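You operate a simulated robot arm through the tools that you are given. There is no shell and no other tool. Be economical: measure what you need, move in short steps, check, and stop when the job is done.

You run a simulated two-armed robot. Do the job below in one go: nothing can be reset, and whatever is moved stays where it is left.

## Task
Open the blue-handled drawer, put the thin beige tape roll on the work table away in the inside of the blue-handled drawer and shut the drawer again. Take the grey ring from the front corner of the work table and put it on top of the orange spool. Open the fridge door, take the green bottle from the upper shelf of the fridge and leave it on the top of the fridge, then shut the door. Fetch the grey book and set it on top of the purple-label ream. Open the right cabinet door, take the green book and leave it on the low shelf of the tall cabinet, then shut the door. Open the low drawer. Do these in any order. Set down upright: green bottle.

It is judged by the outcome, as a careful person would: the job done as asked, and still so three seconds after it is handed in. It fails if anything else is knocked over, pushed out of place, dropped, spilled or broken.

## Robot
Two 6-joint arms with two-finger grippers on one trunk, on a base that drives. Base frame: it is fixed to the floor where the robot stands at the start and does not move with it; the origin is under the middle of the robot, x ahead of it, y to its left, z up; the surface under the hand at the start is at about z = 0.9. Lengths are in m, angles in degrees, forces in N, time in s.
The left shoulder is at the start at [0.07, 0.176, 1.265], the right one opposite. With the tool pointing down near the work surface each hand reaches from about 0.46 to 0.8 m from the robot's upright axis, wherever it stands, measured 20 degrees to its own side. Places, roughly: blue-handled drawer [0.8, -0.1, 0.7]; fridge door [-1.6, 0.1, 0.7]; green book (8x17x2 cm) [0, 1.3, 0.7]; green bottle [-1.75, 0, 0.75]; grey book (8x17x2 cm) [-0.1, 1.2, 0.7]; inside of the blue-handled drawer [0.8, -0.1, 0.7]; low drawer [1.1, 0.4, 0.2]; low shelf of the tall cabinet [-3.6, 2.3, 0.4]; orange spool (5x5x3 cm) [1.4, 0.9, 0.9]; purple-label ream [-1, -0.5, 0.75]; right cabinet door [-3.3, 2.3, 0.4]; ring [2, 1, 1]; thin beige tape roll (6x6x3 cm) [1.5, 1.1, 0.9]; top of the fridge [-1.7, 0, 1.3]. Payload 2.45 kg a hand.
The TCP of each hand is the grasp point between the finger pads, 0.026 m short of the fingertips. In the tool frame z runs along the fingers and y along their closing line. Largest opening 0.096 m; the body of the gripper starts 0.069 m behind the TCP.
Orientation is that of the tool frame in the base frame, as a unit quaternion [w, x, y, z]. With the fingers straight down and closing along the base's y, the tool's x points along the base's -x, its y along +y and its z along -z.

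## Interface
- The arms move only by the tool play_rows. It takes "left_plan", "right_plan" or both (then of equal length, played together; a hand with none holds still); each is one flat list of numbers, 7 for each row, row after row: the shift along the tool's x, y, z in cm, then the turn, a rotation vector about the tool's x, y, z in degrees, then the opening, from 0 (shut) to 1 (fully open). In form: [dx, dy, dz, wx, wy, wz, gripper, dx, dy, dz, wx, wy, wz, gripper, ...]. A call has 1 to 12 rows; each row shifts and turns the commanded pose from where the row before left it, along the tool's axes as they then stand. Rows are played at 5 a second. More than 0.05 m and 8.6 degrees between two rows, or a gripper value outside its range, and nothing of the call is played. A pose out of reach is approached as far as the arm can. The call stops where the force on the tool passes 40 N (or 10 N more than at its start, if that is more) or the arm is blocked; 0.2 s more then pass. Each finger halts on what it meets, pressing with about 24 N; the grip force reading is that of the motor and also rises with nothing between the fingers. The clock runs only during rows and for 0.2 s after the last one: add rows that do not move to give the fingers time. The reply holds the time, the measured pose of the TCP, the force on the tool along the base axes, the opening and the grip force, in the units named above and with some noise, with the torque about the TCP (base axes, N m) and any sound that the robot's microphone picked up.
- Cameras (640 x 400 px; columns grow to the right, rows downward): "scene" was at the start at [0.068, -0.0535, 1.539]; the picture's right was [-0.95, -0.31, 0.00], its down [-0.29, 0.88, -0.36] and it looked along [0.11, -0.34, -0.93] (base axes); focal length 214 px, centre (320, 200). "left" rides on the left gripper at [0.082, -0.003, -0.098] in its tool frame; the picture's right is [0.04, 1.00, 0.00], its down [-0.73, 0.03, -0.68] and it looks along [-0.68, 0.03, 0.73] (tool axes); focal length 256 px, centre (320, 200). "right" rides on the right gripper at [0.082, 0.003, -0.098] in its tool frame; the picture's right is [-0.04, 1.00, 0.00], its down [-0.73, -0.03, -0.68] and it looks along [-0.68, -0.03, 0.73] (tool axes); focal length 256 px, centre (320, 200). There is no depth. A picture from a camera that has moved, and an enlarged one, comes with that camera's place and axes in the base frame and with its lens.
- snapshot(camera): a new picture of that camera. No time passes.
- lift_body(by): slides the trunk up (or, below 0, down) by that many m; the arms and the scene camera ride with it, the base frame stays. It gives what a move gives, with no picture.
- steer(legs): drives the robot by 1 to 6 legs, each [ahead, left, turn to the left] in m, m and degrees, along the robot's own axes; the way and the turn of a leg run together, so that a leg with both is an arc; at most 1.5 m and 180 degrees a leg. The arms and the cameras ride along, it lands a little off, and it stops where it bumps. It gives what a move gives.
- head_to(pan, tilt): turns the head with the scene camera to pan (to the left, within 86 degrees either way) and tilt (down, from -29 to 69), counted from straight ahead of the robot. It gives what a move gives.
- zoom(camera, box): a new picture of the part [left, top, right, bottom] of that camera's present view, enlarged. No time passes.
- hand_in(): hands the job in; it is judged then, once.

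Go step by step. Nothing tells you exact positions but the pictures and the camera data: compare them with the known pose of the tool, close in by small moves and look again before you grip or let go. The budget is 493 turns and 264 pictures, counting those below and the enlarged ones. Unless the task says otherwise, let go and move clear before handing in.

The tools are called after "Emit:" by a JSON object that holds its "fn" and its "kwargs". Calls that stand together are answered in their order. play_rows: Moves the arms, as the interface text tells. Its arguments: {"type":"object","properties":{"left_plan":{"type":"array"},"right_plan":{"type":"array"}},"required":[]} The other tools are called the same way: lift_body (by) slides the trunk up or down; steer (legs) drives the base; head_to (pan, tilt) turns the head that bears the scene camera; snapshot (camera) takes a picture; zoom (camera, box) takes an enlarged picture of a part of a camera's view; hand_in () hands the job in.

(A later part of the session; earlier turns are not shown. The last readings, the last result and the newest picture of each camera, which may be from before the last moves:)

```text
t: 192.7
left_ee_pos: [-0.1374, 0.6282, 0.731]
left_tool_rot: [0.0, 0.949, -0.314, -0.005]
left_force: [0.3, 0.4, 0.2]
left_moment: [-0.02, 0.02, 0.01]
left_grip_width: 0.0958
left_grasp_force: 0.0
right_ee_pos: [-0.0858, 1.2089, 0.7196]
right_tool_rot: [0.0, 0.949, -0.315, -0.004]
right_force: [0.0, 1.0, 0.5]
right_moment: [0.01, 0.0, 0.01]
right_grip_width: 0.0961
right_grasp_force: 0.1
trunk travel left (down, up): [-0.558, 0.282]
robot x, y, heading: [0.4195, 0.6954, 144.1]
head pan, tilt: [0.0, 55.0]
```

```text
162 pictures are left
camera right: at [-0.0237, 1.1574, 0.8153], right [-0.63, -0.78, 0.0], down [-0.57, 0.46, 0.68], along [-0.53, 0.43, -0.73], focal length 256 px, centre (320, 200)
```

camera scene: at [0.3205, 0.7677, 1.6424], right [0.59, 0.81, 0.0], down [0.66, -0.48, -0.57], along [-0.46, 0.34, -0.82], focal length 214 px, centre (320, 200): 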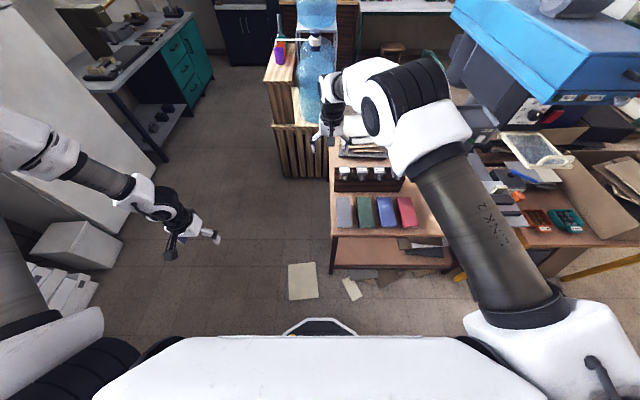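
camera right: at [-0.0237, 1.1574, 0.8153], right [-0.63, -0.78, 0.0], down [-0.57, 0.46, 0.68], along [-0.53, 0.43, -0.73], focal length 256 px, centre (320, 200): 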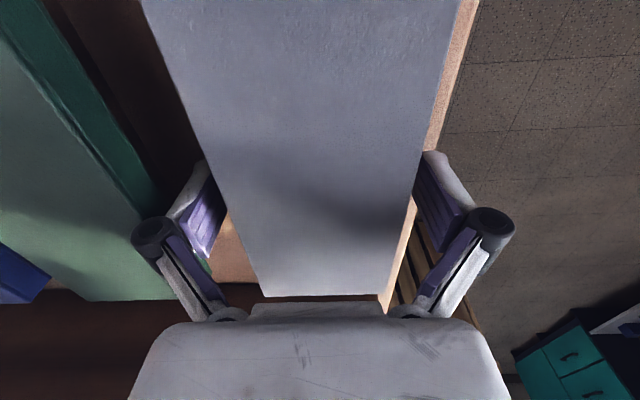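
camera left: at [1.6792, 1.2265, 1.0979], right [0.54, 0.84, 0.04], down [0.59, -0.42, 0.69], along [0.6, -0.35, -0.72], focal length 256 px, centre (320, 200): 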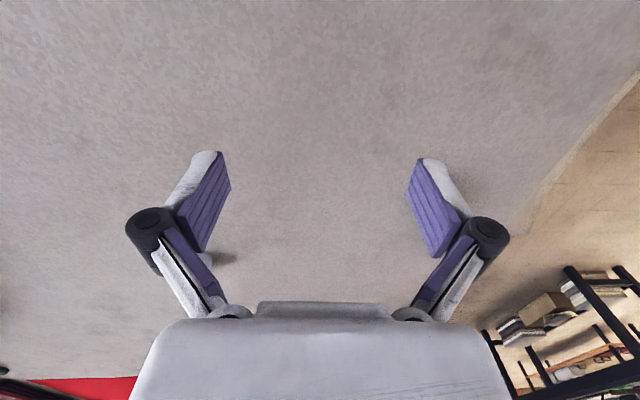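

Emit:
{"fn": "play_rows", "kwargs": {"right_plan": [0, 0, 0.3, 0, 0, 0, 0.9, 0, 0, 0, 0, 0, 0, 0.7, 0, 0, 0, 0, 0, 0, 0.5, 0, 0, 0, 0, 0, 0, 0.5]}}

Emit:
{"fn": "play_rows", "kwargs": {"right_plan": [0, 0, -2, 0, 0, 0, 0.5, 0, 0, -3, 0, 0, 0, 0.5, 0, 0, -3, 0, 0, 0, 0.5]}}

Emit:
{"fn": "snapshot", "kwargs": {"camera": "right"}}

Emit:
{"fn": "zoom", "kwargs": {"camera": "scene", "box": [270, 90, 470, 215]}}

```text
t: 193.7
left_ee_pos: [-0.1381, 0.6288, 0.7327]
left_tool_rot: [0.0, 0.95, -0.313, -0.006]
left_force: [0.7, -0.2, -1.0]
left_moment: [-0.03, 0.03, 0.0]
left_grip_width: 0.0958
left_grasp_force: 0.0
right_ee_pos: [-0.0866, 1.2092, 0.7213]
right_tool_rot: [-0.002, 0.949, -0.315, -0.008]
right_force: [-1.3, 11.7, 28.2]
right_moment: [0.29, -0.73, 0.21]
right_grip_width: 0.0682
right_grasp_force: 24.2
trunk travel left (down, up): [-0.558, 0.282]
robot x, y, heading: [0.4198, 0.6981, 144.1]
head pan, tilt: [0.0, 55.0]
```

```text
t: 194.5
left_ee_pos: [-0.1379, 0.6288, 0.7307]
left_tool_rot: [0.0, 0.949, -0.314, -0.006]
left_force: [-0.4, 0.6, -0.5]
left_moment: [0.0, -0.03, 0.0]
left_grip_width: 0.0959
left_grasp_force: 0.0
right_ee_pos: [-0.0877, 1.2067, 0.7974]
right_tool_rot: [0.0, 0.949, -0.315, -0.003]
right_force: [-0.4, -1.1, -1.1]
right_moment: [0.02, 0.02, -0.01]
right_grip_width: 0.0679
right_grasp_force: 23.9
trunk travel left (down, up): [-0.558, 0.282]
robot x, y, heading: [0.4219, 0.698, 144.2]
head pan, tilt: [0.0, 55.0]
```

```text
161 pictures are left
camera right: at [-0.0237, 1.1555, 0.8925], right [-0.63, -0.78, 0.0], down [-0.57, 0.46, 0.68], along [-0.53, 0.43, -0.73], focal length 256 px, centre (320, 200)
```

right: 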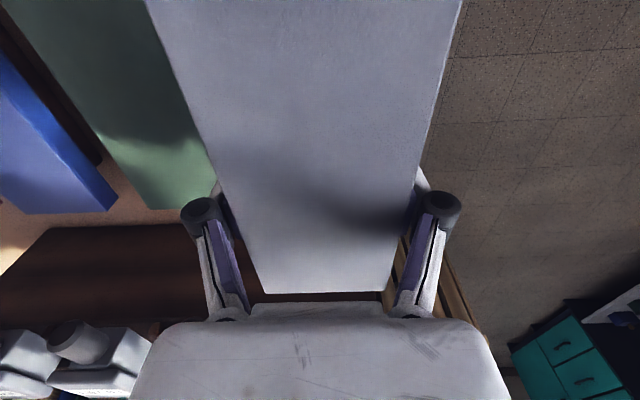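

```text
3.20 times, centred on (370, 152) of scene
camera zoom: at [0.3204, 0.7675, 1.3622], right [0.59, 0.81, 0.0], down [0.66, -0.48, -0.57], along [-0.46, 0.34, -0.82], focal length 686 px, centre (160, 352)
```

zoom: 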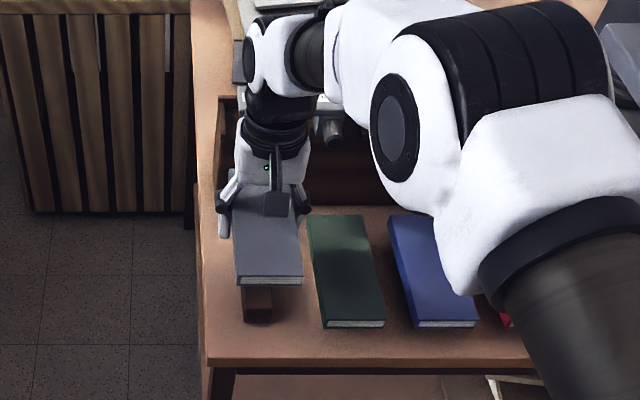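

Grey book lifted. Raise up, turn left toward the ream area and look.

Emit:
{"fn": "lift_body", "kwargs": {"by": 0.2}}

Emit:
{"fn": "steer", "kwargs": {"legs": [[0, 0, 70]]}}

Emit:
{"fn": "head_to", "kwargs": {"pan": 0, "tilt": 30}}

Emit:
{"fn": "snapshot", "kwargs": {"camera": "scene"}}

```text
t: 196.7
left_ee_pos: [-0.1383, 0.6292, 0.9307]
left_tool_rot: [0.001, 0.95, -0.313, -0.005]
left_force: [0.2, -0.2, -1.0]
left_moment: [0.01, 0.0, -0.01]
left_grip_width: 0.096
left_grasp_force: 0.1
right_ee_pos: [-0.0877, 1.2087, 0.9968]
right_tool_rot: [0.0, 0.949, -0.314, -0.004]
right_force: [-0.6, -0.2, -1.9]
right_moment: [0.05, 0.05, -0.02]
right_grip_width: 0.068
right_grasp_force: 24.7
trunk travel left (down, up): [-0.758, 0.082]
robot x, y, heading: [0.4222, 0.6949, 144.1]
head pan, tilt: [0.0, 55.0]
```

```text
t: 200.1
left_ee_pos: [0.2874, 0.1502, 0.9315]
left_tool_rot: [0.003, 0.958, 0.285, -0.004]
left_force: [-0.4, 0.6, 0.6]
left_moment: [-0.03, -0.04, -0.04]
left_grip_width: 0.0961
left_grasp_force: 0.0
right_ee_pos: [-0.2367, 0.4006, 0.9962]
right_tool_rot: [0.002, 0.959, 0.282, -0.004]
right_force: [-0.1, 0.2, -1.3]
right_moment: [-0.01, -0.01, 0.02]
right_grip_width: 0.0678
right_grasp_force: 23.9
trunk travel left (down, up): [-0.758, 0.082]
robot x, y, heading: [0.4202, 0.6955, -146.4]
head pan, tilt: [0.0, 55.0]
```

```text
t: 201.0
left_ee_pos: [0.2877, 0.1496, 0.9315]
left_tool_rot: [0.003, 0.958, 0.285, -0.005]
left_force: [0.2, 0.3, -0.5]
left_moment: [-0.02, 0.0, -0.02]
left_grip_width: 0.096
left_grasp_force: 0.1
right_ee_pos: [-0.2354, 0.4001, 0.9967]
right_tool_rot: [0.001, 0.959, 0.284, -0.003]
right_force: [0.3, 0.2, -1.6]
right_moment: [-0.04, 0.01, 0.04]
right_grip_width: 0.0679
right_grasp_force: 23.9
trunk travel left (down, up): [-0.758, 0.082]
robot x, y, heading: [0.4204, 0.6926, -146.2]
head pan, tilt: [0.0, 30.0]
```

```text
159 pictures are left
camera scene: at [0.3024, 0.6179, 1.5983], right [-0.55, 0.83, 0.0], down [0.42, 0.28, -0.87], along [-0.72, -0.48, -0.5], focal length 214 px, centre (320, 200)
```

scene: 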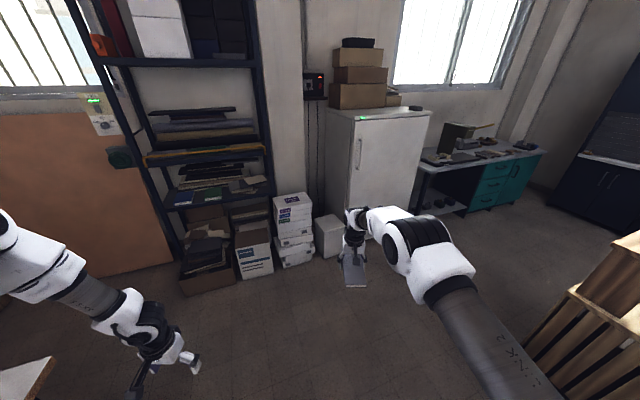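

The fridge and the ream stack lie ahead. Zoom on them.

Emit:
{"fn": "zoom", "kwargs": {"camera": "scene", "box": [220, 80, 460, 230]}}

Emit:
{"fn": "zoom", "kwargs": {"camera": "scene", "box": [220, 180, 380, 280]}}

```text
2.67 times, centred on (340, 155) of scene
camera zoom: at [0.3024, 0.6179, 1.5983], right [-0.55, 0.83, 0.0], down [0.42, 0.28, -0.87], along [-0.72, -0.48, -0.5], focal length 572 px, centre (267, 320)
```

zoom: 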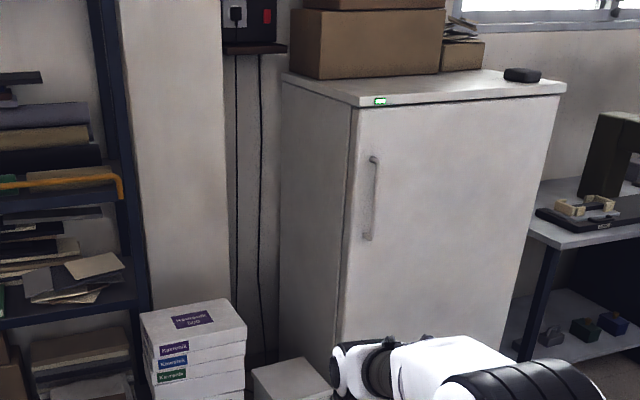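

```text
4.00 times, centred on (300, 230) of scene
camera zoom: at [0.3024, 0.6179, 1.5983], right [-0.55, 0.83, 0.0], down [0.42, 0.28, -0.87], along [-0.72, -0.48, -0.5], focal length 858 px, centre (400, 80)
```

zoom: 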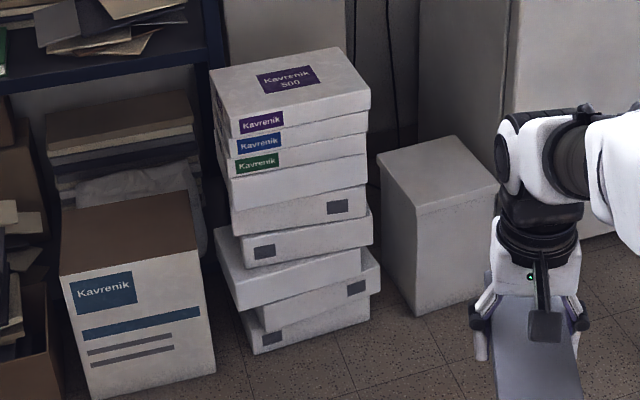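

The ream stack's top carries the purple label. Everything's aligned with the work table's axes; I drive to face the stack, stopping a bit short.

Emit:
{"fn": "steer", "kwargs": {"legs": [[0, 0, 20.2], [0.85, -0.267, 0]]}}

Emit:
{"fn": "head_to", "kwargs": {"pan": -10, "tilt": 45}}

Emit:
{"fn": "snapshot", "kwargs": {"camera": "scene"}}

Emit:
{"fn": "snapshot", "kwargs": {"camera": "right"}}

```text
t: 206.8
left_ee_pos: [-0.2145, -0.3927, 0.9312]
left_tool_rot: [0.002, 0.889, 0.457, -0.004]
left_force: [0.6, -0.3, 1.3]
left_moment: [-0.02, -0.04, 0.03]
left_grip_width: 0.096
left_grasp_force: 0.1
right_ee_pos: [-0.7949, -0.3484, 0.9963]
right_tool_rot: [0.002, 0.89, 0.456, -0.004]
right_force: [-0.5, -1.1, -2.4]
right_moment: [-0.02, 0.0, 0.03]
right_grip_width: 0.0679
right_grasp_force: 23.4
trunk travel left (down, up): [-0.758, 0.082]
robot x, y, heading: [-0.2919, 0.1682, -125.0]
head pan, tilt: [0.0, 30.0]
```

```text
t: 207.6
left_ee_pos: [-0.2144, -0.3921, 0.9302]
left_tool_rot: [0.002, 0.889, 0.457, -0.004]
left_force: [-0.3, 0.2, -0.3]
left_moment: [-0.03, 0.05, 0.0]
left_grip_width: 0.096
left_grasp_force: 0.1
right_ee_pos: [-0.7952, -0.351, 0.996]
right_tool_rot: [0.002, 0.89, 0.457, -0.004]
right_force: [-0.3, -1.2, -1.1]
right_moment: [-0.01, 0.03, 0.02]
right_grip_width: 0.068
right_grasp_force: 23.9
trunk travel left (down, up): [-0.758, 0.082]
robot x, y, heading: [-0.2921, 0.1626, -124.9]
head pan, tilt: [-10.0, 45.0]
```

```text
156 pictures are left
camera scene: at [-0.378, 0.0649, 1.5758], right [-0.71, 0.71, 0.0], down [0.5, 0.5, -0.71], along [-0.5, -0.5, -0.71], focal length 214 px, centre (320, 200)
```

scene: 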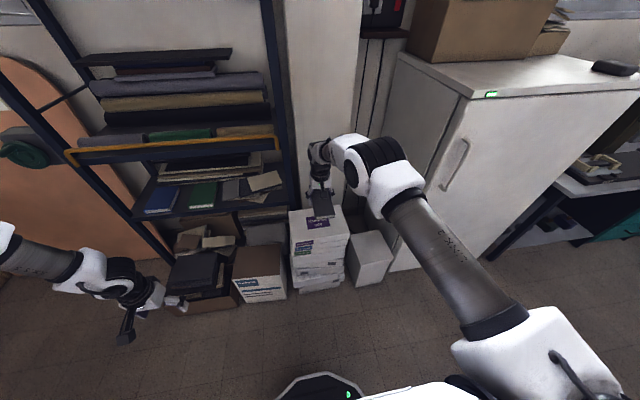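

```text
155 pictures are left
camera right: at [-0.7452, -0.2853, 1.0925], right [0.79, -0.62, 0.0], down [-0.45, -0.57, 0.68], along [-0.42, -0.54, -0.73], focal length 256 px, centre (320, 200)
```

right: 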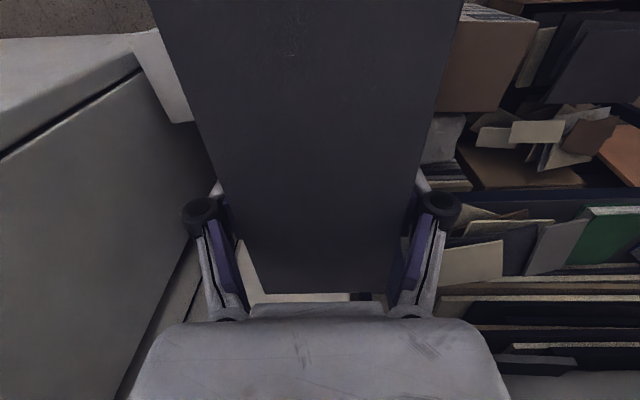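

Emit:
{"fn": "zoom", "kwargs": {"camera": "scene", "box": [250, 120, 410, 300]}}

```text
2.22 times, centred on (330, 210) of scene
camera zoom: at [-0.378, 0.0649, 1.5758], right [-0.71, 0.71, 0.0], down [0.5, 0.5, -0.71], along [-0.5, -0.5, -0.71], focal length 477 px, centre (298, 178)
```

zoom: 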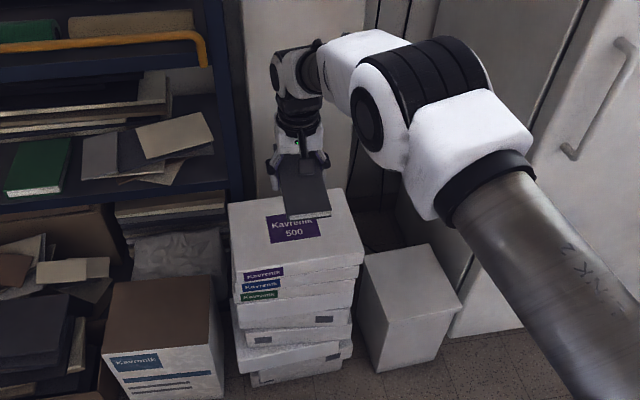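

Ream top: z≈0.696, centred near (-0.87,-0.44). Drive forward ~10 cm so the book centres over it, then lower.

Emit:
{"fn": "steer", "kwargs": {"legs": [[0.097, -0.006, 0]]}}

Emit:
{"fn": "lift_body", "kwargs": {"by": -0.22}}

Emit:
{"fn": "zoom", "kwargs": {"camera": "scene", "box": [250, 120, 410, 220]}}

Emit:
{"fn": "snapshot", "kwargs": {"camera": "right"}}

```text
t: 208.7
left_ee_pos: [-0.2751, -0.4688, 0.9315]
left_tool_rot: [0.003, 0.889, 0.458, -0.004]
left_force: [-0.6, 0.0, 0.0]
left_moment: [0.01, 0.0, 0.0]
left_grip_width: 0.0961
left_grasp_force: 0.1
right_ee_pos: [-0.8556, -0.426, 0.9968]
right_tool_rot: [0.002, 0.89, 0.457, -0.004]
right_force: [0.3, 0.0, -1.4]
right_moment: [-0.01, 0.0, 0.04]
right_grip_width: 0.0679
right_grasp_force: 24.3
trunk travel left (down, up): [-0.758, 0.082]
robot x, y, heading: [-0.3544, 0.0876, -125.0]
head pan, tilt: [-10.0, 45.0]
```

```text
t: 211.0
left_ee_pos: [-0.276, -0.4687, 0.7113]
left_tool_rot: [0.003, 0.889, 0.458, -0.004]
left_force: [0.2, 0.1, 0.7]
left_moment: [0.02, -0.02, -0.02]
left_grip_width: 0.0961
left_grasp_force: 0.3
right_ee_pos: [-0.855, -0.4282, 0.7765]
right_tool_rot: [0.003, 0.89, 0.456, -0.003]
right_force: [1.0, -0.4, -1.7]
right_moment: [-0.05, 0.01, 0.01]
right_grip_width: 0.068
right_grasp_force: 23.7
trunk travel left (down, up): [-0.538, 0.302]
robot x, y, heading: [-0.355, 0.0895, -124.7]
head pan, tilt: [-10.0, 45.0]
```

```text
4.00 times, centred on (330, 170) of scene
camera zoom: at [-0.4388, -0.0113, 1.3558], right [-0.71, 0.71, 0.0], down [0.5, 0.5, -0.71], along [-0.5, -0.5, -0.71], focal length 858 px, centre (280, 320)
```

zoom: 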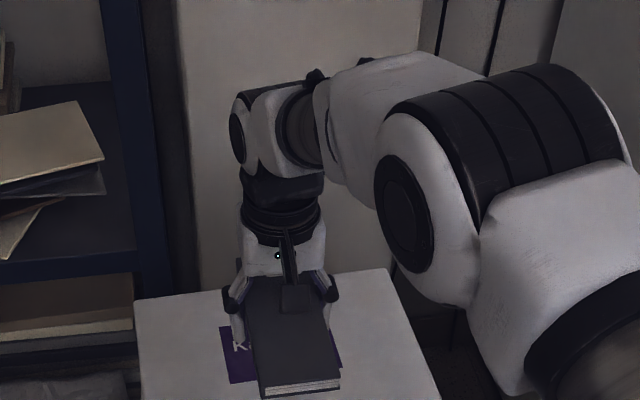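

```text
152 pictures are left
camera right: at [-0.8058, -0.3621, 0.873], right [0.79, -0.62, 0.0], down [-0.45, -0.57, 0.68], along [-0.42, -0.54, -0.73], focal length 256 px, centre (320, 200)
```

right: 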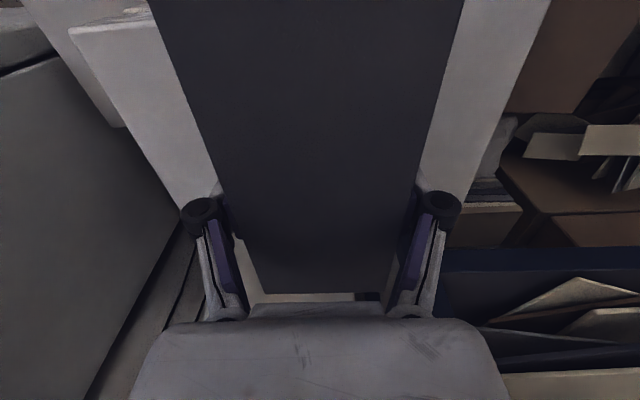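

Emit:
{"fn": "play_rows", "kwargs": {"right_plan": [0, 0, 2, 0, 0, 0, 0.5, 0, 0, 1.5, 0, 0, 0, 0.5]}}

Emit:
{"fn": "play_rows", "kwargs": {"right_plan": [0, 0, 0.6, 0, 0, 0, 0.5]}}

Emit:
{"fn": "play_rows", "kwargs": {"right_plan": [0, 0, 0.6, 0, 0, 0, 0.5]}}

Emit:
{"fn": "zoom", "kwargs": {"camera": "scene", "box": [270, 140, 398, 220]}}

```text
t: 211.6
left_ee_pos: [-0.2747, -0.468, 0.7107]
left_tool_rot: [0.003, 0.889, 0.458, -0.004]
left_force: [-0.1, -0.7, 0.5]
left_moment: [0.01, 0.01, 0.02]
left_grip_width: 0.0958
left_grasp_force: 0.1
right_ee_pos: [-0.8542, -0.4277, 0.7418]
right_tool_rot: [0.002, 0.89, 0.457, -0.003]
right_force: [-0.7, 0.0, -1.5]
right_moment: [-0.04, 0.01, 0.01]
right_grip_width: 0.068
right_grasp_force: 24.1
trunk travel left (down, up): [-0.538, 0.302]
robot x, y, heading: [-0.3544, 0.0899, -125.0]
head pan, tilt: [-10.0, 45.0]
```

```text
t: 212.0
left_ee_pos: [-0.2764, -0.4689, 0.7111]
left_tool_rot: [0.003, 0.889, 0.458, -0.003]
left_force: [0.0, 0.4, -1.1]
left_moment: [-0.02, 0.0, 0.01]
left_grip_width: 0.0961
left_grasp_force: 0.1
right_ee_pos: [-0.8552, -0.4277, 0.7359]
right_tool_rot: [0.002, 0.89, 0.456, -0.003]
right_force: [0.0, -0.1, -2.5]
right_moment: [0.0, 0.02, -0.04]
right_grip_width: 0.0681
right_grasp_force: 23.5
trunk travel left (down, up): [-0.538, 0.302]
robot x, y, heading: [-0.3539, 0.0907, -124.8]
head pan, tilt: [-10.0, 45.0]
```

```text
t: 212.4
left_ee_pos: [-0.2749, -0.4691, 0.7104]
left_tool_rot: [0.002, 0.889, 0.458, -0.004]
left_force: [0.3, -0.1, 0.8]
left_moment: [-0.01, 0.0, 0.0]
left_grip_width: 0.0959
left_grasp_force: 0.0
right_ee_pos: [-0.8555, -0.4278, 0.73]
right_tool_rot: [0.001, 0.89, 0.457, -0.003]
right_force: [1.2, -0.6, -2.3]
right_moment: [-0.01, 0.01, 0.01]
right_grip_width: 0.068
right_grasp_force: 23.5
trunk travel left (down, up): [-0.538, 0.302]
robot x, y, heading: [-0.3514, 0.0931, -124.9]
head pan, tilt: [-10.0, 45.0]
```

```text
5.00 times, centred on (334, 180) of scene
camera zoom: at [-0.4392, -0.0118, 1.3557], right [-0.71, 0.71, 0.0], down [0.5, 0.5, -0.71], along [-0.5, -0.5, -0.71], focal length 1072 px, centre (250, 300)
```

zoom: 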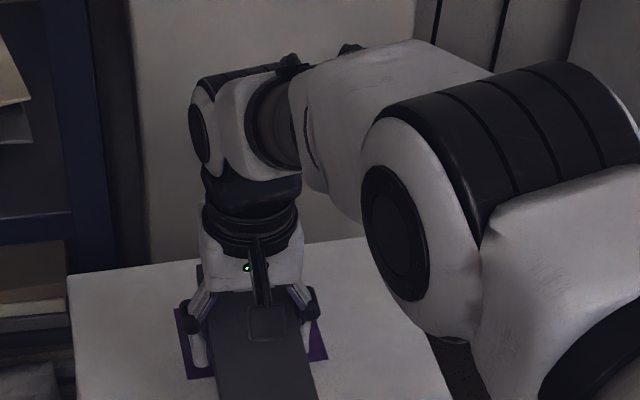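

Emit:
{"fn": "play_rows", "kwargs": {"right_plan": [0, 0, 0.5, 0, 0, 0, 0.5]}}

Emit:
{"fn": "play_rows", "kwargs": {"right_plan": [0, 0, 0.4, 0, 0, 0, 0.5]}}

Emit:
{"fn": "play_rows", "kwargs": {"right_plan": [0, 0, 0.4, 0, 0, 0, 0.5]}}

```text
t: 212.8
left_ee_pos: [-0.2757, -0.4699, 0.7114]
left_tool_rot: [0.003, 0.889, 0.458, -0.003]
left_force: [0.0, -0.4, 0.2]
left_moment: [-0.01, 0.02, -0.02]
left_grip_width: 0.0962
left_grasp_force: 0.1
right_ee_pos: [-0.8539, -0.428, 0.7252]
right_tool_rot: [0.002, 0.89, 0.456, -0.003]
right_force: [0.1, -0.7, -1.7]
right_moment: [-0.02, 0.02, 0.0]
right_grip_width: 0.0679
right_grasp_force: 24.2
trunk travel left (down, up): [-0.538, 0.302]
robot x, y, heading: [-0.3518, 0.0861, -124.8]
head pan, tilt: [-10.0, 45.0]
```

```text
t: 213.2
left_ee_pos: [-0.2744, -0.4684, 0.7107]
left_tool_rot: [0.003, 0.889, 0.458, -0.003]
left_force: [0.1, 0.6, 0.1]
left_moment: [-0.06, -0.01, -0.01]
left_grip_width: 0.0961
left_grasp_force: 0.0
right_ee_pos: [-0.8541, -0.4282, 0.7203]
right_tool_rot: [0.003, 0.889, 0.457, -0.003]
right_force: [-0.1, 1.1, -1.3]
right_moment: [-0.02, -0.01, 0.0]
right_grip_width: 0.0679
right_grasp_force: 23.4
trunk travel left (down, up): [-0.538, 0.302]
robot x, y, heading: [-0.3529, 0.0872, -125.0]
head pan, tilt: [-10.0, 45.0]
```

```text
t: 213.6
left_ee_pos: [-0.2758, -0.4692, 0.7117]
left_tool_rot: [0.002, 0.889, 0.458, -0.004]
left_force: [-0.4, -0.2, -0.5]
left_moment: [0.01, -0.02, -0.03]
left_grip_width: 0.096
left_grasp_force: 0.1
right_ee_pos: [-0.8556, -0.4277, 0.7159]
right_tool_rot: [0.002, 0.89, 0.456, -0.004]
right_force: [0.4, 0.4, -1.5]
right_moment: [-0.02, 0.05, 0.0]
right_grip_width: 0.0683
right_grasp_force: 24.4
trunk travel left (down, up): [-0.538, 0.302]
robot x, y, heading: [-0.3503, 0.0889, -125.0]
head pan, tilt: [-10.0, 45.0]
```

Emit:
{"fn": "play_rows", "kwargs": {"right_plan": [0, 0, 0.4, 0, 0, 0, 0.5]}}

Emit:
{"fn": "play_rows", "kwargs": {"right_plan": [0, 0, 0.4, 0, 0, 0, 0.5]}}

Emit:
{"fn": "play_rows", "kwargs": {"right_plan": [0, 0, 0.4, 0, 0, 0, 0.5]}}

Emit:
{"fn": "snapshot", "kwargs": {"camera": "right"}}

```text
t: 214.0
left_ee_pos: [-0.2765, -0.4684, 0.7111]
left_tool_rot: [0.003, 0.889, 0.457, -0.003]
left_force: [-0.4, -0.1, 1.0]
left_moment: [0.0, -0.02, 0.0]
left_grip_width: 0.0958
left_grasp_force: 0.1
right_ee_pos: [-0.8554, -0.428, 0.7117]
right_tool_rot: [0.003, 0.89, 0.456, -0.002]
right_force: [-0.3, -0.2, -2.7]
right_moment: [-0.02, 0.04, 0.0]
right_grip_width: 0.0678
right_grasp_force: 23.9
trunk travel left (down, up): [-0.538, 0.302]
robot x, y, heading: [-0.3478, 0.089, -125.1]
head pan, tilt: [-10.0, 45.0]
```

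```text
t: 214.4
left_ee_pos: [-0.2748, -0.4685, 0.7117]
left_tool_rot: [0.003, 0.889, 0.458, -0.003]
left_force: [0.2, -0.3, 1.3]
left_moment: [0.02, 0.0, -0.03]
left_grip_width: 0.0957
left_grasp_force: 0.1
right_ee_pos: [-0.8546, -0.4283, 0.7087]
right_tool_rot: [0.003, 0.89, 0.456, -0.003]
right_force: [-0.1, 0.2, -1.6]
right_moment: [-0.04, 0.02, 0.01]
right_grip_width: 0.0679
right_grasp_force: 23.9
trunk travel left (down, up): [-0.538, 0.302]
robot x, y, heading: [-0.3473, 0.0832, -125.0]
head pan, tilt: [-10.0, 45.0]
```

```text
t: 214.8
left_ee_pos: [-0.2742, -0.4679, 0.712]
left_tool_rot: [0.003, 0.889, 0.457, -0.004]
left_force: [-0.3, -0.7, 0.5]
left_moment: [-0.02, 0.0, 0.03]
left_grip_width: 0.0963
left_grasp_force: 0.0
right_ee_pos: [-0.8555, -0.4284, 0.7057]
right_tool_rot: [0.003, 0.889, 0.457, -0.004]
right_force: [0.6, 0.2, 3.1]
right_moment: [0.09, 0.09, 0.0]
right_grip_width: 0.0677
right_grasp_force: 24.0
trunk travel left (down, up): [-0.538, 0.302]
robot x, y, heading: [-0.3551, 0.0904, -125.1]
head pan, tilt: [-10.0, 45.0]
```

```text
150 pictures are left
camera right: at [-0.8056, -0.363, 0.8016], right [0.79, -0.62, 0.0], down [-0.45, -0.57, 0.69], along [-0.42, -0.54, -0.73], focal length 256 px, centre (320, 200)
```

right: 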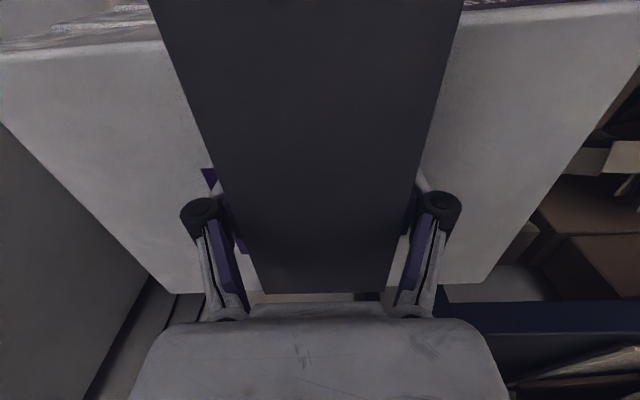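

Contact begins; the book is slightly toward the front edge, so lift a hair, shift 1.8 cm forward, set down and release.

Emit:
{"fn": "play_rows", "kwargs": {"right_plan": [0, 0, -0.8, 0, 0, 0, 0.5, -1.8, 0, 0, 0, 0, 0, 0.5, 0, 0, 0.5, 0, 0, 0, 0.5, 0, 0, 0.4, 0, 0, 0, 0.5]}}

Emit:
{"fn": "play_rows", "kwargs": {"right_plan": [0, 0, 0.2, 0, 0, 0, 0.5]}}

```text
t: 215.8
left_ee_pos: [-0.2729, -0.4681, 0.7121]
left_tool_rot: [0.002, 0.889, 0.458, -0.004]
left_force: [0.4, -0.3, 0.2]
left_moment: [-0.01, 0.0, 0.0]
left_grip_width: 0.096
left_grasp_force: 0.0
right_ee_pos: [-0.8667, -0.4415, 0.7055]
right_tool_rot: [0.003, 0.89, 0.456, -0.004]
right_force: [-0.2, 1.6, 4.4]
right_moment: [0.11, 0.05, -0.03]
right_grip_width: 0.0679
right_grasp_force: 23.9
trunk travel left (down, up): [-0.538, 0.302]
robot x, y, heading: [-0.3531, 0.0872, -125.0]
head pan, tilt: [-10.0, 45.0]
```

```text
t: 216.2
left_ee_pos: [-0.2736, -0.4678, 0.7123]
left_tool_rot: [0.004, 0.889, 0.457, -0.006]
left_force: [-0.4, -0.1, -0.3]
left_moment: [0.03, 0.01, -0.03]
left_grip_width: 0.0959
left_grasp_force: 0.0
right_ee_pos: [-0.8666, -0.4416, 0.7059]
right_tool_rot: [0.004, 0.89, 0.457, -0.006]
right_force: [-1.9, 2.4, 15.3]
right_moment: [0.37, 0.21, 0.08]
right_grip_width: 0.0681
right_grasp_force: 23.6
trunk travel left (down, up): [-0.538, 0.302]
robot x, y, heading: [-0.3527, 0.0885, -125.0]
head pan, tilt: [-10.0, 45.0]
```

Emit:
{"fn": "play_rows", "kwargs": {"right_plan": [0, 0, -0.2, 0, 0, 0, 0.8, 0, 0, 0, 0, 0, 0, 1, 0, 0, 0, 0, 0, 0, 1, 0, 0, -3, 0, 0, 0, 1, 0, 0, -4, 0, 0, 0, 1, 0, 0, -4, 0, 0, 0, 1]}}

Emit:
{"fn": "lift_body", "kwargs": {"by": 0.15}}

Emit:
{"fn": "zoom", "kwargs": {"camera": "scene", "box": [250, 120, 410, 220]}}

```text
t: 217.6
left_ee_pos: [-0.2741, -0.4683, 0.7122]
left_tool_rot: [0.003, 0.889, 0.458, -0.004]
left_force: [0.1, -0.5, -0.4]
left_moment: [-0.04, 0.0, -0.03]
left_grip_width: 0.0961
left_grasp_force: 0.0
right_ee_pos: [-0.8642, -0.4409, 0.8163]
right_tool_rot: [0.003, 0.89, 0.456, -0.003]
right_force: [0.4, 0.1, -0.9]
right_moment: [-0.01, 0.0, 0.02]
right_grip_width: 0.096
right_grasp_force: 0.2
trunk travel left (down, up): [-0.538, 0.302]
robot x, y, heading: [-0.3527, 0.0906, -125.1]
head pan, tilt: [-10.0, 45.0]
```

```text
t: 219.4
left_ee_pos: [-0.2758, -0.4685, 0.8608]
left_tool_rot: [0.003, 0.889, 0.458, -0.003]
left_force: [-0.9, -0.6, -0.3]
left_moment: [0.0, 0.06, -0.03]
left_grip_width: 0.096
left_grasp_force: 0.1
right_ee_pos: [-0.8645, -0.4412, 0.9646]
right_tool_rot: [0.003, 0.89, 0.456, -0.004]
right_force: [-0.1, 0.7, 0.0]
right_moment: [0.0, -0.04, 0.0]
right_grip_width: 0.0958
right_grasp_force: 0.1
trunk travel left (down, up): [-0.688, 0.152]
robot x, y, heading: [-0.3518, 0.0885, -125.0]
head pan, tilt: [-10.0, 45.0]
```

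```text
4.00 times, centred on (330, 170) of scene
camera zoom: at [-0.4388, -0.0117, 1.5057], right [-0.71, 0.71, 0.0], down [0.5, 0.5, -0.71], along [-0.5, -0.5, -0.71], focal length 858 px, centre (280, 320)
```

zoom: 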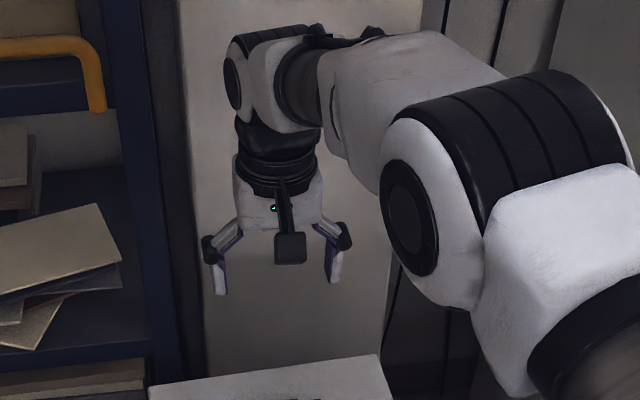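

Grey book placed. Now back off and shift right to face the fridge.

Emit:
{"fn": "steer", "kwargs": {"legs": [[-0.2, 0, -1], [0, -0.75, 0]]}}

Emit:
{"fn": "head_to", "kwargs": {"pan": 0, "tilt": 30}}

Emit:
{"fn": "snapshot", "kwargs": {"camera": "scene"}}

```text
t: 224.6
left_ee_pos: [-0.7689, 0.131, 0.8609]
left_tool_rot: [0.003, 0.894, 0.448, -0.003]
left_force: [0.1, -1.0, -0.2]
left_moment: [0.04, 0.0, 0.01]
left_grip_width: 0.0959
left_grasp_force: 0.0
right_ee_pos: [-1.3586, 0.1699, 0.9645]
right_tool_rot: [0.002, 0.895, 0.447, -0.004]
right_force: [-0.1, 0.8, 0.2]
right_moment: [0.01, 0.01, -0.02]
right_grip_width: 0.0962
right_grasp_force: 0.0
trunk travel left (down, up): [-0.688, 0.152]
robot x, y, heading: [-0.8379, 0.6877, -126.3]
head pan, tilt: [-10.0, 45.0]
```

```text
t: 225.4
left_ee_pos: [-0.7687, 0.1301, 0.8619]
left_tool_rot: [0.002, 0.894, 0.447, -0.003]
left_force: [0.0, -1.0, -0.1]
left_moment: [0.02, 0.01, -0.02]
left_grip_width: 0.0959
left_grasp_force: 0.1
right_ee_pos: [-1.3599, 0.1708, 0.9645]
right_tool_rot: [0.002, 0.894, 0.447, -0.004]
right_force: [-0.6, -0.4, -0.5]
right_moment: [-0.02, 0.01, 0.0]
right_grip_width: 0.096
right_grasp_force: 0.1
trunk travel left (down, up): [-0.688, 0.152]
robot x, y, heading: [-0.8309, 0.687, -126.3]
head pan, tilt: [0.0, 30.0]
```

```text
148 pictures are left
camera scene: at [-0.9179, 0.5752, 1.5283], right [-0.81, 0.59, 0.0], down [0.3, 0.4, -0.87], along [-0.51, -0.7, -0.5], focal length 214 px, centre (320, 200)
```

scene: 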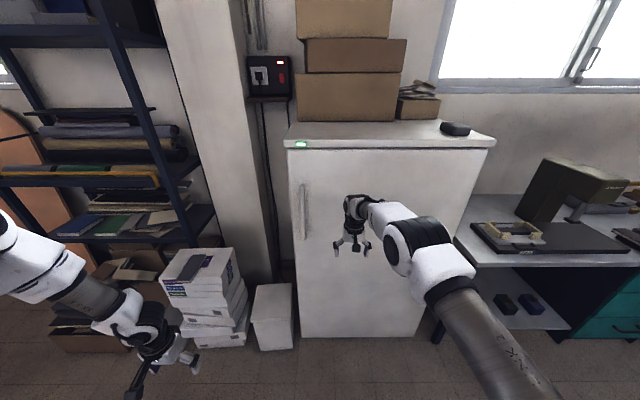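

Fridge door handle is a vertical bar at the door's left edge (z≈0.88–1.16), hinge on the right. I tilt the right hand forward ~42° with fingers closing sideways.

Emit:
{"fn": "play_rows", "kwargs": {"right_plan": [0, 0, 0, 0, -8.4, 0, 1, 0, 0, 0, 0, -8.4, 0, 1, 0, 0, 0, 0, -8.4, 0, 1, 0, 0, 0, 0, -8.4, 0, 1, 0, 0, 0, 0, -8.4, 0, 1, 0, 0, 0, 0, -8.4, 0, 1]}}

Emit:
{"fn": "steer", "kwargs": {"legs": [[0, 0.19, 0]]}}

Emit:
{"fn": "snapshot", "kwargs": {"camera": "right"}}

Emit:
{"fn": "zoom", "kwargs": {"camera": "scene", "box": [220, 100, 420, 225]}}

```text
t: 226.8
left_ee_pos: [-0.7694, 0.1306, 0.8609]
left_tool_rot: [0.002, 0.894, 0.448, -0.004]
left_force: [0.3, 0.4, -0.1]
left_moment: [-0.05, -0.01, -0.02]
left_grip_width: 0.0961
left_grasp_force: 0.0
right_ee_pos: [-1.3584, 0.1712, 0.9646]
right_tool_rot: [0.192, 0.808, 0.403, -0.385]
right_force: [0.3, -0.8, -0.5]
right_moment: [0.03, 0.0, 0.01]
right_grip_width: 0.0962
right_grasp_force: 0.0
right hand out of reach, approached as far as the arm can: row 5
trunk travel left (down, up): [-0.688, 0.152]
robot x, y, heading: [-0.831, 0.6874, -126.3]
head pan, tilt: [0.0, 30.0]
```

```text
t: 228.3
left_ee_pos: [-0.6215, 0.0215, 0.8614]
left_tool_rot: [0.003, 0.895, 0.446, -0.003]
left_force: [0.3, -0.5, -0.5]
left_moment: [0.04, -0.01, -0.02]
left_grip_width: 0.0958
left_grasp_force: 0.1
right_ee_pos: [-1.2108, 0.0627, 0.9642]
right_tool_rot: [0.192, 0.809, 0.402, -0.385]
right_force: [-0.9, -0.3, -0.6]
right_moment: [0.01, 0.02, -0.01]
right_grip_width: 0.096
right_grasp_force: 0.1
trunk travel left (down, up): [-0.688, 0.152]
robot x, y, heading: [-0.6855, 0.5802, -126.5]
head pan, tilt: [0.0, 30.0]
```

```text
147 pictures are left
camera right: at [-1.1327, 0.1626, 0.9616], right [0.78, -0.62, 0.03], down [0.01, 0.07, 1.0], along [-0.62, -0.78, 0.06], focal length 256 px, centre (320, 200)
```

right: 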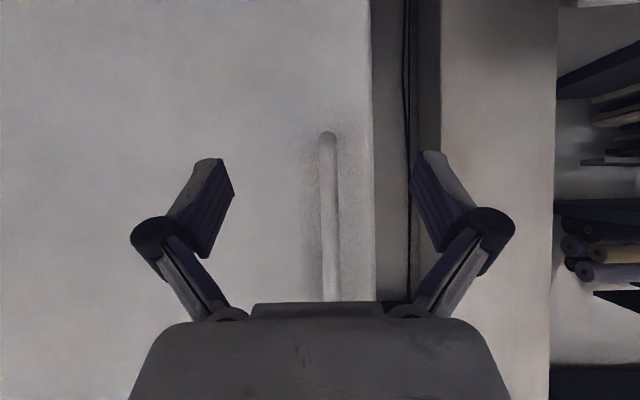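

```text
3.20 times, centred on (320, 162) of scene
camera zoom: at [-0.7691, 0.4659, 1.5284], right [-0.8, 0.59, 0.0], down [0.3, 0.4, -0.87], along [-0.51, -0.7, -0.5], focal length 686 px, centre (320, 320)
```

zoom: 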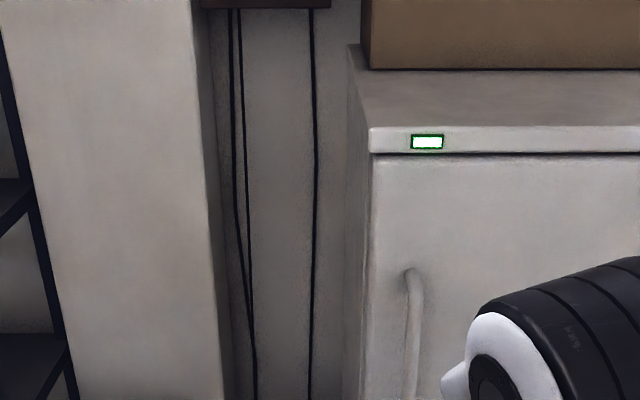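

Handle lines up with the hand. Raise 3 cm and advance.

Emit:
{"fn": "lift_body", "kwargs": {"by": 0.04}}

Emit:
{"fn": "steer", "kwargs": {"legs": [[0.1, 0.003, 0]]}}

Emit:
{"fn": "snapshot", "kwargs": {"camera": "right"}}

Emit:
{"fn": "head_to", "kwargs": {"pan": -15, "tilt": 35}}

Emit:
{"fn": "snapshot", "kwargs": {"camera": "scene"}}

```text
t: 229.1
left_ee_pos: [-0.6219, 0.021, 0.902]
left_tool_rot: [0.003, 0.895, 0.446, -0.003]
left_force: [-0.6, -0.1, 0.2]
left_moment: [0.0, -0.01, -0.03]
left_grip_width: 0.096
left_grasp_force: 0.1
right_ee_pos: [-1.212, 0.061, 1.0042]
right_tool_rot: [0.192, 0.809, 0.402, -0.383]
right_force: [-0.9, 0.1, -0.4]
right_moment: [0.02, 0.02, -0.01]
right_grip_width: 0.0961
right_grasp_force: 0.0
trunk travel left (down, up): [-0.728, 0.112]
robot x, y, heading: [-0.6853, 0.5831, -126.3]
head pan, tilt: [0.0, 30.0]
```

```text
t: 230.3
left_ee_pos: [-0.6786, -0.0621, 0.9014]
left_tool_rot: [0.003, 0.895, 0.447, -0.004]
left_force: [0.7, 0.4, 0.0]
left_moment: [0.02, -0.03, 0.03]
left_grip_width: 0.0959
left_grasp_force: 0.2
right_ee_pos: [-1.2687, -0.0206, 1.0045]
right_tool_rot: [0.192, 0.809, 0.402, -0.384]
right_force: [-0.6, 0.7, 0.1]
right_moment: [-0.01, -0.03, -0.01]
right_grip_width: 0.096
right_grasp_force: 0.1
trunk travel left (down, up): [-0.728, 0.112]
robot x, y, heading: [-0.7428, 0.5011, -126.5]
head pan, tilt: [0.0, 30.0]
```

```text
145 pictures are left
camera right: at [-1.1894, 0.0799, 1.0018], right [0.78, -0.62, 0.03], down [0.01, 0.07, 1.0], along [-0.62, -0.78, 0.06], focal length 256 px, centre (320, 200)
```

right: 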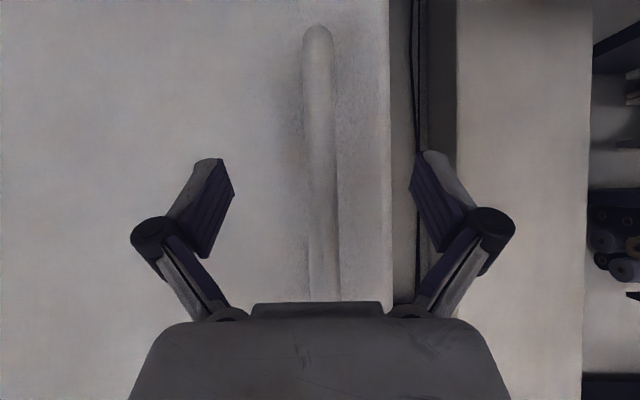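

```text
t: 231.1
left_ee_pos: [-0.6791, -0.0617, 0.9013]
left_tool_rot: [0.003, 0.895, 0.446, -0.004]
left_force: [-0.3, -0.4, -0.5]
left_moment: [0.0, 0.01, 0.01]
left_grip_width: 0.0957
left_grasp_force: 0.0
right_ee_pos: [-1.2681, -0.0215, 1.0041]
right_tool_rot: [0.191, 0.809, 0.401, -0.385]
right_force: [0.0, 0.4, -0.4]
right_moment: [-0.02, 0.0, -0.03]
right_grip_width: 0.0957
right_grasp_force: 0.0
trunk travel left (down, up): [-0.728, 0.112]
robot x, y, heading: [-0.74, 0.4985, -126.4]
head pan, tilt: [-15.0, 35.0]
```

```text
144 pictures are left
camera scene: at [-0.8414, 0.3999, 1.5605], right [-0.62, 0.78, 0.0], down [0.45, 0.36, -0.82], along [-0.64, -0.51, -0.57], focal length 214 px, centre (320, 200)
```

scene: 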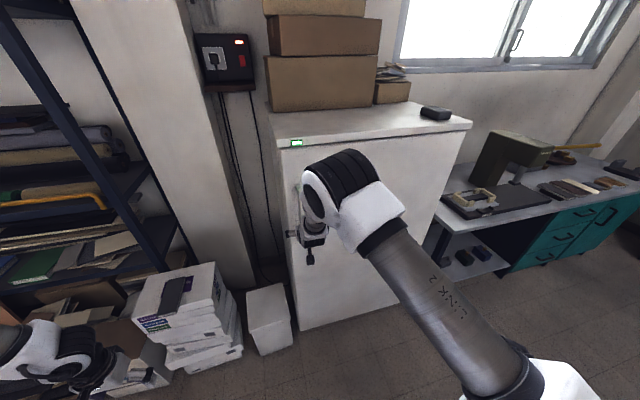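

Emit:
{"fn": "steer", "kwargs": {"legs": [[0.02, 0, 0]]}}

Emit:
{"fn": "play_rows", "kwargs": {"right_plan": [0, 0, 0, 0, 0, 0, 0.6, 0, 0, 0, 0, 0, 0, 0.3, 0, 0, 0, 0, 0, 0, 0, 0, 0, 0, 0, 0, 0, 0]}}

Emit:
{"fn": "snapshot", "kwargs": {"camera": "right"}}

```text
t: 231.8
left_ee_pos: [-0.689, -0.0751, 0.9039]
left_tool_rot: [0.004, 0.895, 0.446, -0.005]
left_force: [0.0, -0.8, 0.0]
left_moment: [-0.01, 0.04, -0.02]
left_grip_width: 0.0959
left_grasp_force: 0.1
right_ee_pos: [-1.2757, -0.0334, 1.0077]
right_tool_rot: [0.193, 0.808, 0.401, -0.386]
right_force: [1.7, 0.8, 0.1]
right_moment: [-0.02, -0.02, 0.03]
right_grip_width: 0.0959
right_grasp_force: 0.1
trunk travel left (down, up): [-0.728, 0.112]
robot x, y, heading: [-0.7505, 0.4807, -126.4]
head pan, tilt: [-15.0, 35.0]
```

```text
t: 232.8
left_ee_pos: [-0.6898, -0.0762, 0.9023]
left_tool_rot: [0.003, 0.895, 0.447, -0.005]
left_force: [0.3, -0.7, 0.0]
left_moment: [0.01, 0.04, 0.0]
left_grip_width: 0.0961
left_grasp_force: 0.0
right_ee_pos: [-1.2776, -0.034, 1.0054]
right_tool_rot: [0.192, 0.809, 0.402, -0.385]
right_force: [5.1, 3.8, 4.7]
right_moment: [0.21, -0.19, 0.02]
right_grip_width: 0.0169
right_grasp_force: 42.8
trunk travel left (down, up): [-0.728, 0.112]
robot x, y, heading: [-0.7551, 0.4824, -126.5]
head pan, tilt: [-15.0, 35.0]
```

```text
143 pictures are left
camera right: at [-1.2001, 0.0648, 1.0028], right [0.78, -0.62, 0.03], down [0.02, 0.07, 1.0], along [-0.62, -0.78, 0.06], focal length 256 px, centre (320, 200)
```

right: 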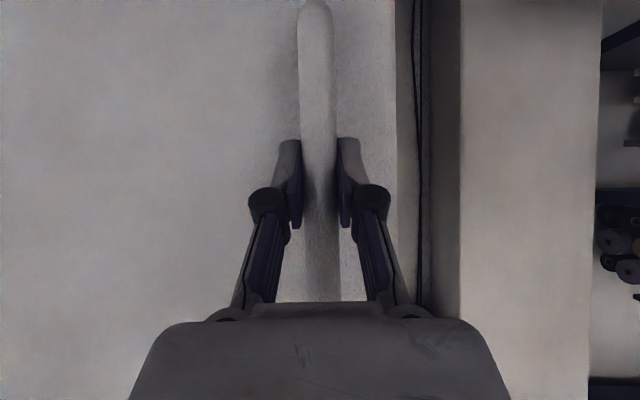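

Gripped the handle. Pull the door open along its arc in small legs.

Emit:
{"fn": "steer", "kwargs": {"legs": [[-0.1, -0.008, 0], [-0.09, -0.028, 0]]}}

Emit:
{"fn": "snapshot", "kwargs": {"camera": "scene"}}

```text
t: 234.2
left_ee_pos: [-0.6439, 0.0115, 0.9006]
left_tool_rot: [0.004, 0.897, 0.442, -0.004]
left_force: [-0.1, 0.4, -0.9]
left_moment: [0.03, 0.01, -0.02]
left_grip_width: 0.0956
left_grasp_force: 0.1
right_ee_pos: [-1.2339, 0.059, 1.0059]
right_tool_rot: [0.191, 0.812, 0.395, -0.386]
right_force: [-14.5, 6.3, 3.8]
right_moment: [0.83, -0.19, -0.3]
right_grip_width: 0.0168
right_grasp_force: 42.7
trunk travel left (down, up): [-0.728, 0.112]
robot x, y, heading: [-0.6975, 0.569, -126.8]
head pan, tilt: [-15.0, 35.0]
stopped in leg 1: the force on the tool passed its limit at 42 N (the readings are from after the stop); the commanded pose is now the measured one
```

```text
142 pictures are left
camera scene: at [-0.8015, 0.4749, 1.5604], right [-0.62, 0.79, 0.0], down [0.45, 0.35, -0.82], along [-0.64, -0.51, -0.57], focal length 214 px, centre (320, 200)
```

scene: 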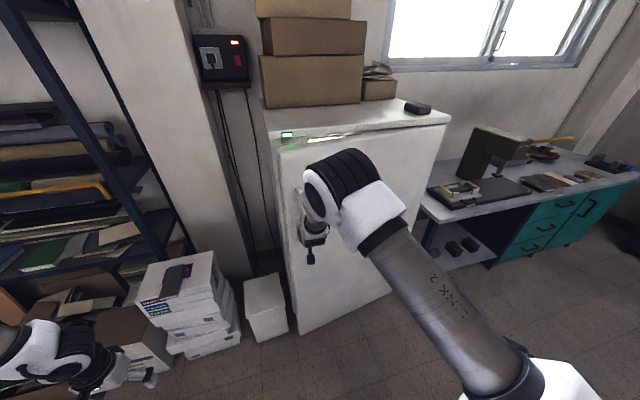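

Emit:
{"fn": "steer", "kwargs": {"legs": [[-0.03, -0.025, 0], [-0.05, -0.02, 2]]}}

Emit:
{"fn": "steer", "kwargs": {"legs": [[-0.05, -0.025, 2]]}}

```text
t: 235.2
left_ee_pos: [-0.6359, 0.0508, 0.9013]
left_tool_rot: [0.002, 0.895, 0.447, -0.006]
left_force: [-0.6, 0.6, -0.2]
left_moment: [-0.04, -0.01, 0.02]
left_grip_width: 0.0957
left_grasp_force: 0.0
right_ee_pos: [-1.2226, 0.0922, 1.0056]
right_tool_rot: [0.191, 0.807, 0.405, -0.384]
right_force: [15.6, -4.3, 5.4]
right_moment: [0.71, -0.91, 0.21]
right_grip_width: 0.0171
right_grasp_force: 42.1
trunk travel left (down, up): [-0.728, 0.112]
robot x, y, heading: [-0.6992, 0.6087, -126.2]
head pan, tilt: [-15.0, 35.0]
stopped in leg 1: the force on the tool passed its limit at 46 N (the readings are from after the stop); the commanded pose is now the measured one
```

```text
t: 236.5
left_ee_pos: [-0.618, 0.1089, 0.902]
left_tool_rot: [0.003, 0.889, 0.458, -0.004]
left_force: [-0.2, -0.4, -0.4]
left_moment: [0.05, -0.02, -0.03]
left_grip_width: 0.0961
left_grasp_force: 0.1
right_ee_pos: [-1.2105, 0.1348, 1.0044]
right_tool_rot: [0.197, 0.805, 0.408, -0.383]
right_force: [-20.2, 5.6, 11.7]
right_moment: [0.84, -0.13, -0.26]
right_grip_width: 0.0166
right_grasp_force: 42.6
trunk travel left (down, up): [-0.728, 0.112]
robot x, y, heading: [-0.6938, 0.664, -124.5]
head pan, tilt: [-15.0, 35.0]
stopped in leg 1: the force on the tool passed its limit at 47 N (the readings are from after the stop); the commanded pose is now the measured one
```

Emit:
{"fn": "head_to", "kwargs": {"pan": -20, "tilt": 30}}

Emit:
{"fn": "snapshot", "kwargs": {"camera": "scene"}}

```text
t: 237.1
left_ee_pos: [-0.6172, 0.11, 0.9027]
left_tool_rot: [0.005, 0.889, 0.457, -0.003]
left_force: [1.1, 0.0, -0.6]
left_moment: [-0.02, 0.03, 0.02]
left_grip_width: 0.0961
left_grasp_force: 0.0
right_ee_pos: [-1.2105, 0.1384, 1.0045]
right_tool_rot: [0.197, 0.805, 0.41, -0.381]
right_force: [-26.1, 6.0, 16.2]
right_moment: [0.03, 0.53, -0.06]
right_grip_width: 0.0171
right_grasp_force: 42.3
trunk travel left (down, up): [-0.728, 0.112]
robot x, y, heading: [-0.6946, 0.6649, -125.3]
head pan, tilt: [-20.0, 30.0]
```

```text
141 pictures are left
camera scene: at [-0.8002, 0.5738, 1.5685], right [-0.58, 0.82, 0.0], down [0.41, 0.29, -0.87], along [-0.71, -0.5, -0.5], focal length 214 px, centre (320, 200)
```

scene: 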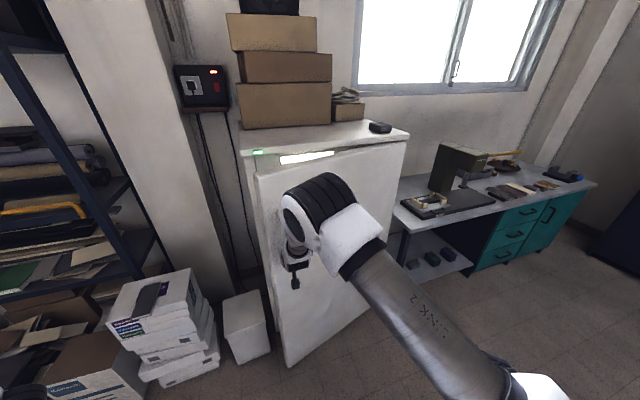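

Door is ~16° open. Relieve side load and continue along the arc in short legs.

Emit:
{"fn": "steer", "kwargs": {"legs": [[0, -0.02, 0]]}}

Emit:
{"fn": "steer", "kwargs": {"legs": [[-0.05, -0.022, 0]]}}

Emit:
{"fn": "steer", "kwargs": {"legs": [[-0.05, -0.025, 0]]}}

Emit:
{"fn": "steer", "kwargs": {"legs": [[-0.05, -0.028, 0]]}}

```text
t: 238.1
left_ee_pos: [-0.6225, 0.1202, 0.9016]
left_tool_rot: [0.003, 0.887, 0.462, -0.006]
left_force: [-0.4, -0.2, 0.3]
left_moment: [-0.01, 0.01, 0.03]
left_grip_width: 0.0961
left_grasp_force: 0.1
right_ee_pos: [-1.2091, 0.1397, 1.005]
right_tool_rot: [0.198, 0.799, 0.421, -0.382]
right_force: [16.2, -5.2, 5.2]
right_moment: [0.06, -0.54, 0.33]
right_grip_width: 0.017
right_grasp_force: 42.7
trunk travel left (down, up): [-0.728, 0.112]
robot x, y, heading: [-0.7098, 0.6747, -124.0]
head pan, tilt: [-20.0, 30.0]
stopped in leg 1: the force on the tool passed its limit at 47 N (the readings are from after the stop); the commanded pose is now the measured one
```

```text
t: 239.0
left_ee_pos: [-0.612, 0.1702, 0.9]
left_tool_rot: [0.002, 0.887, 0.462, -0.006]
left_force: [0.0, 0.4, 0.4]
left_moment: [0.02, -0.01, 0.01]
left_grip_width: 0.0958
left_grasp_force: 0.0
right_ee_pos: [-1.1982, 0.1918, 1.0046]
right_tool_rot: [0.196, 0.8, 0.42, -0.382]
right_force: [23.6, -4.7, 2.3]
right_moment: [-0.79, 0.13, 0.26]
right_grip_width: 0.0166
right_grasp_force: 42.9
trunk travel left (down, up): [-0.728, 0.112]
robot x, y, heading: [-0.7001, 0.7319, -124.3]
head pan, tilt: [-20.0, 30.0]
```

```text
t: 239.9
left_ee_pos: [-0.6052, 0.2251, 0.9006]
left_tool_rot: [0.002, 0.887, 0.462, -0.006]
left_force: [-0.2, -0.7, -0.2]
left_moment: [-0.01, 0.0, 0.03]
left_grip_width: 0.0959
left_grasp_force: 0.0
right_ee_pos: [-1.1938, 0.2457, 1.0047]
right_tool_rot: [0.197, 0.799, 0.42, -0.382]
right_force: [14.2, -3.5, 2.0]
right_moment: [-0.76, 0.32, 0.23]
right_grip_width: 0.0168
right_grasp_force: 42.2
trunk travel left (down, up): [-0.728, 0.112]
robot x, y, heading: [-0.689, 0.7807, -124.2]
head pan, tilt: [-20.0, 30.0]
```

```text
t: 240.9
left_ee_pos: [-0.6031, 0.2821, 0.9006]
left_tool_rot: [0.002, 0.887, 0.461, -0.004]
left_force: [-0.3, -0.2, 0.4]
left_moment: [0.03, 0.01, 0.0]
left_grip_width: 0.0962
left_grasp_force: 0.2
right_ee_pos: [-1.1912, 0.2999, 1.0049]
right_tool_rot: [0.198, 0.799, 0.42, -0.383]
right_force: [0.7, -1.2, -0.7]
right_moment: [-0.7, 0.55, 0.26]
right_grip_width: 0.0167
right_grasp_force: 42.5
trunk travel left (down, up): [-0.728, 0.112]
robot x, y, heading: [-0.6871, 0.84, -124.7]
head pan, tilt: [-20.0, 30.0]
```

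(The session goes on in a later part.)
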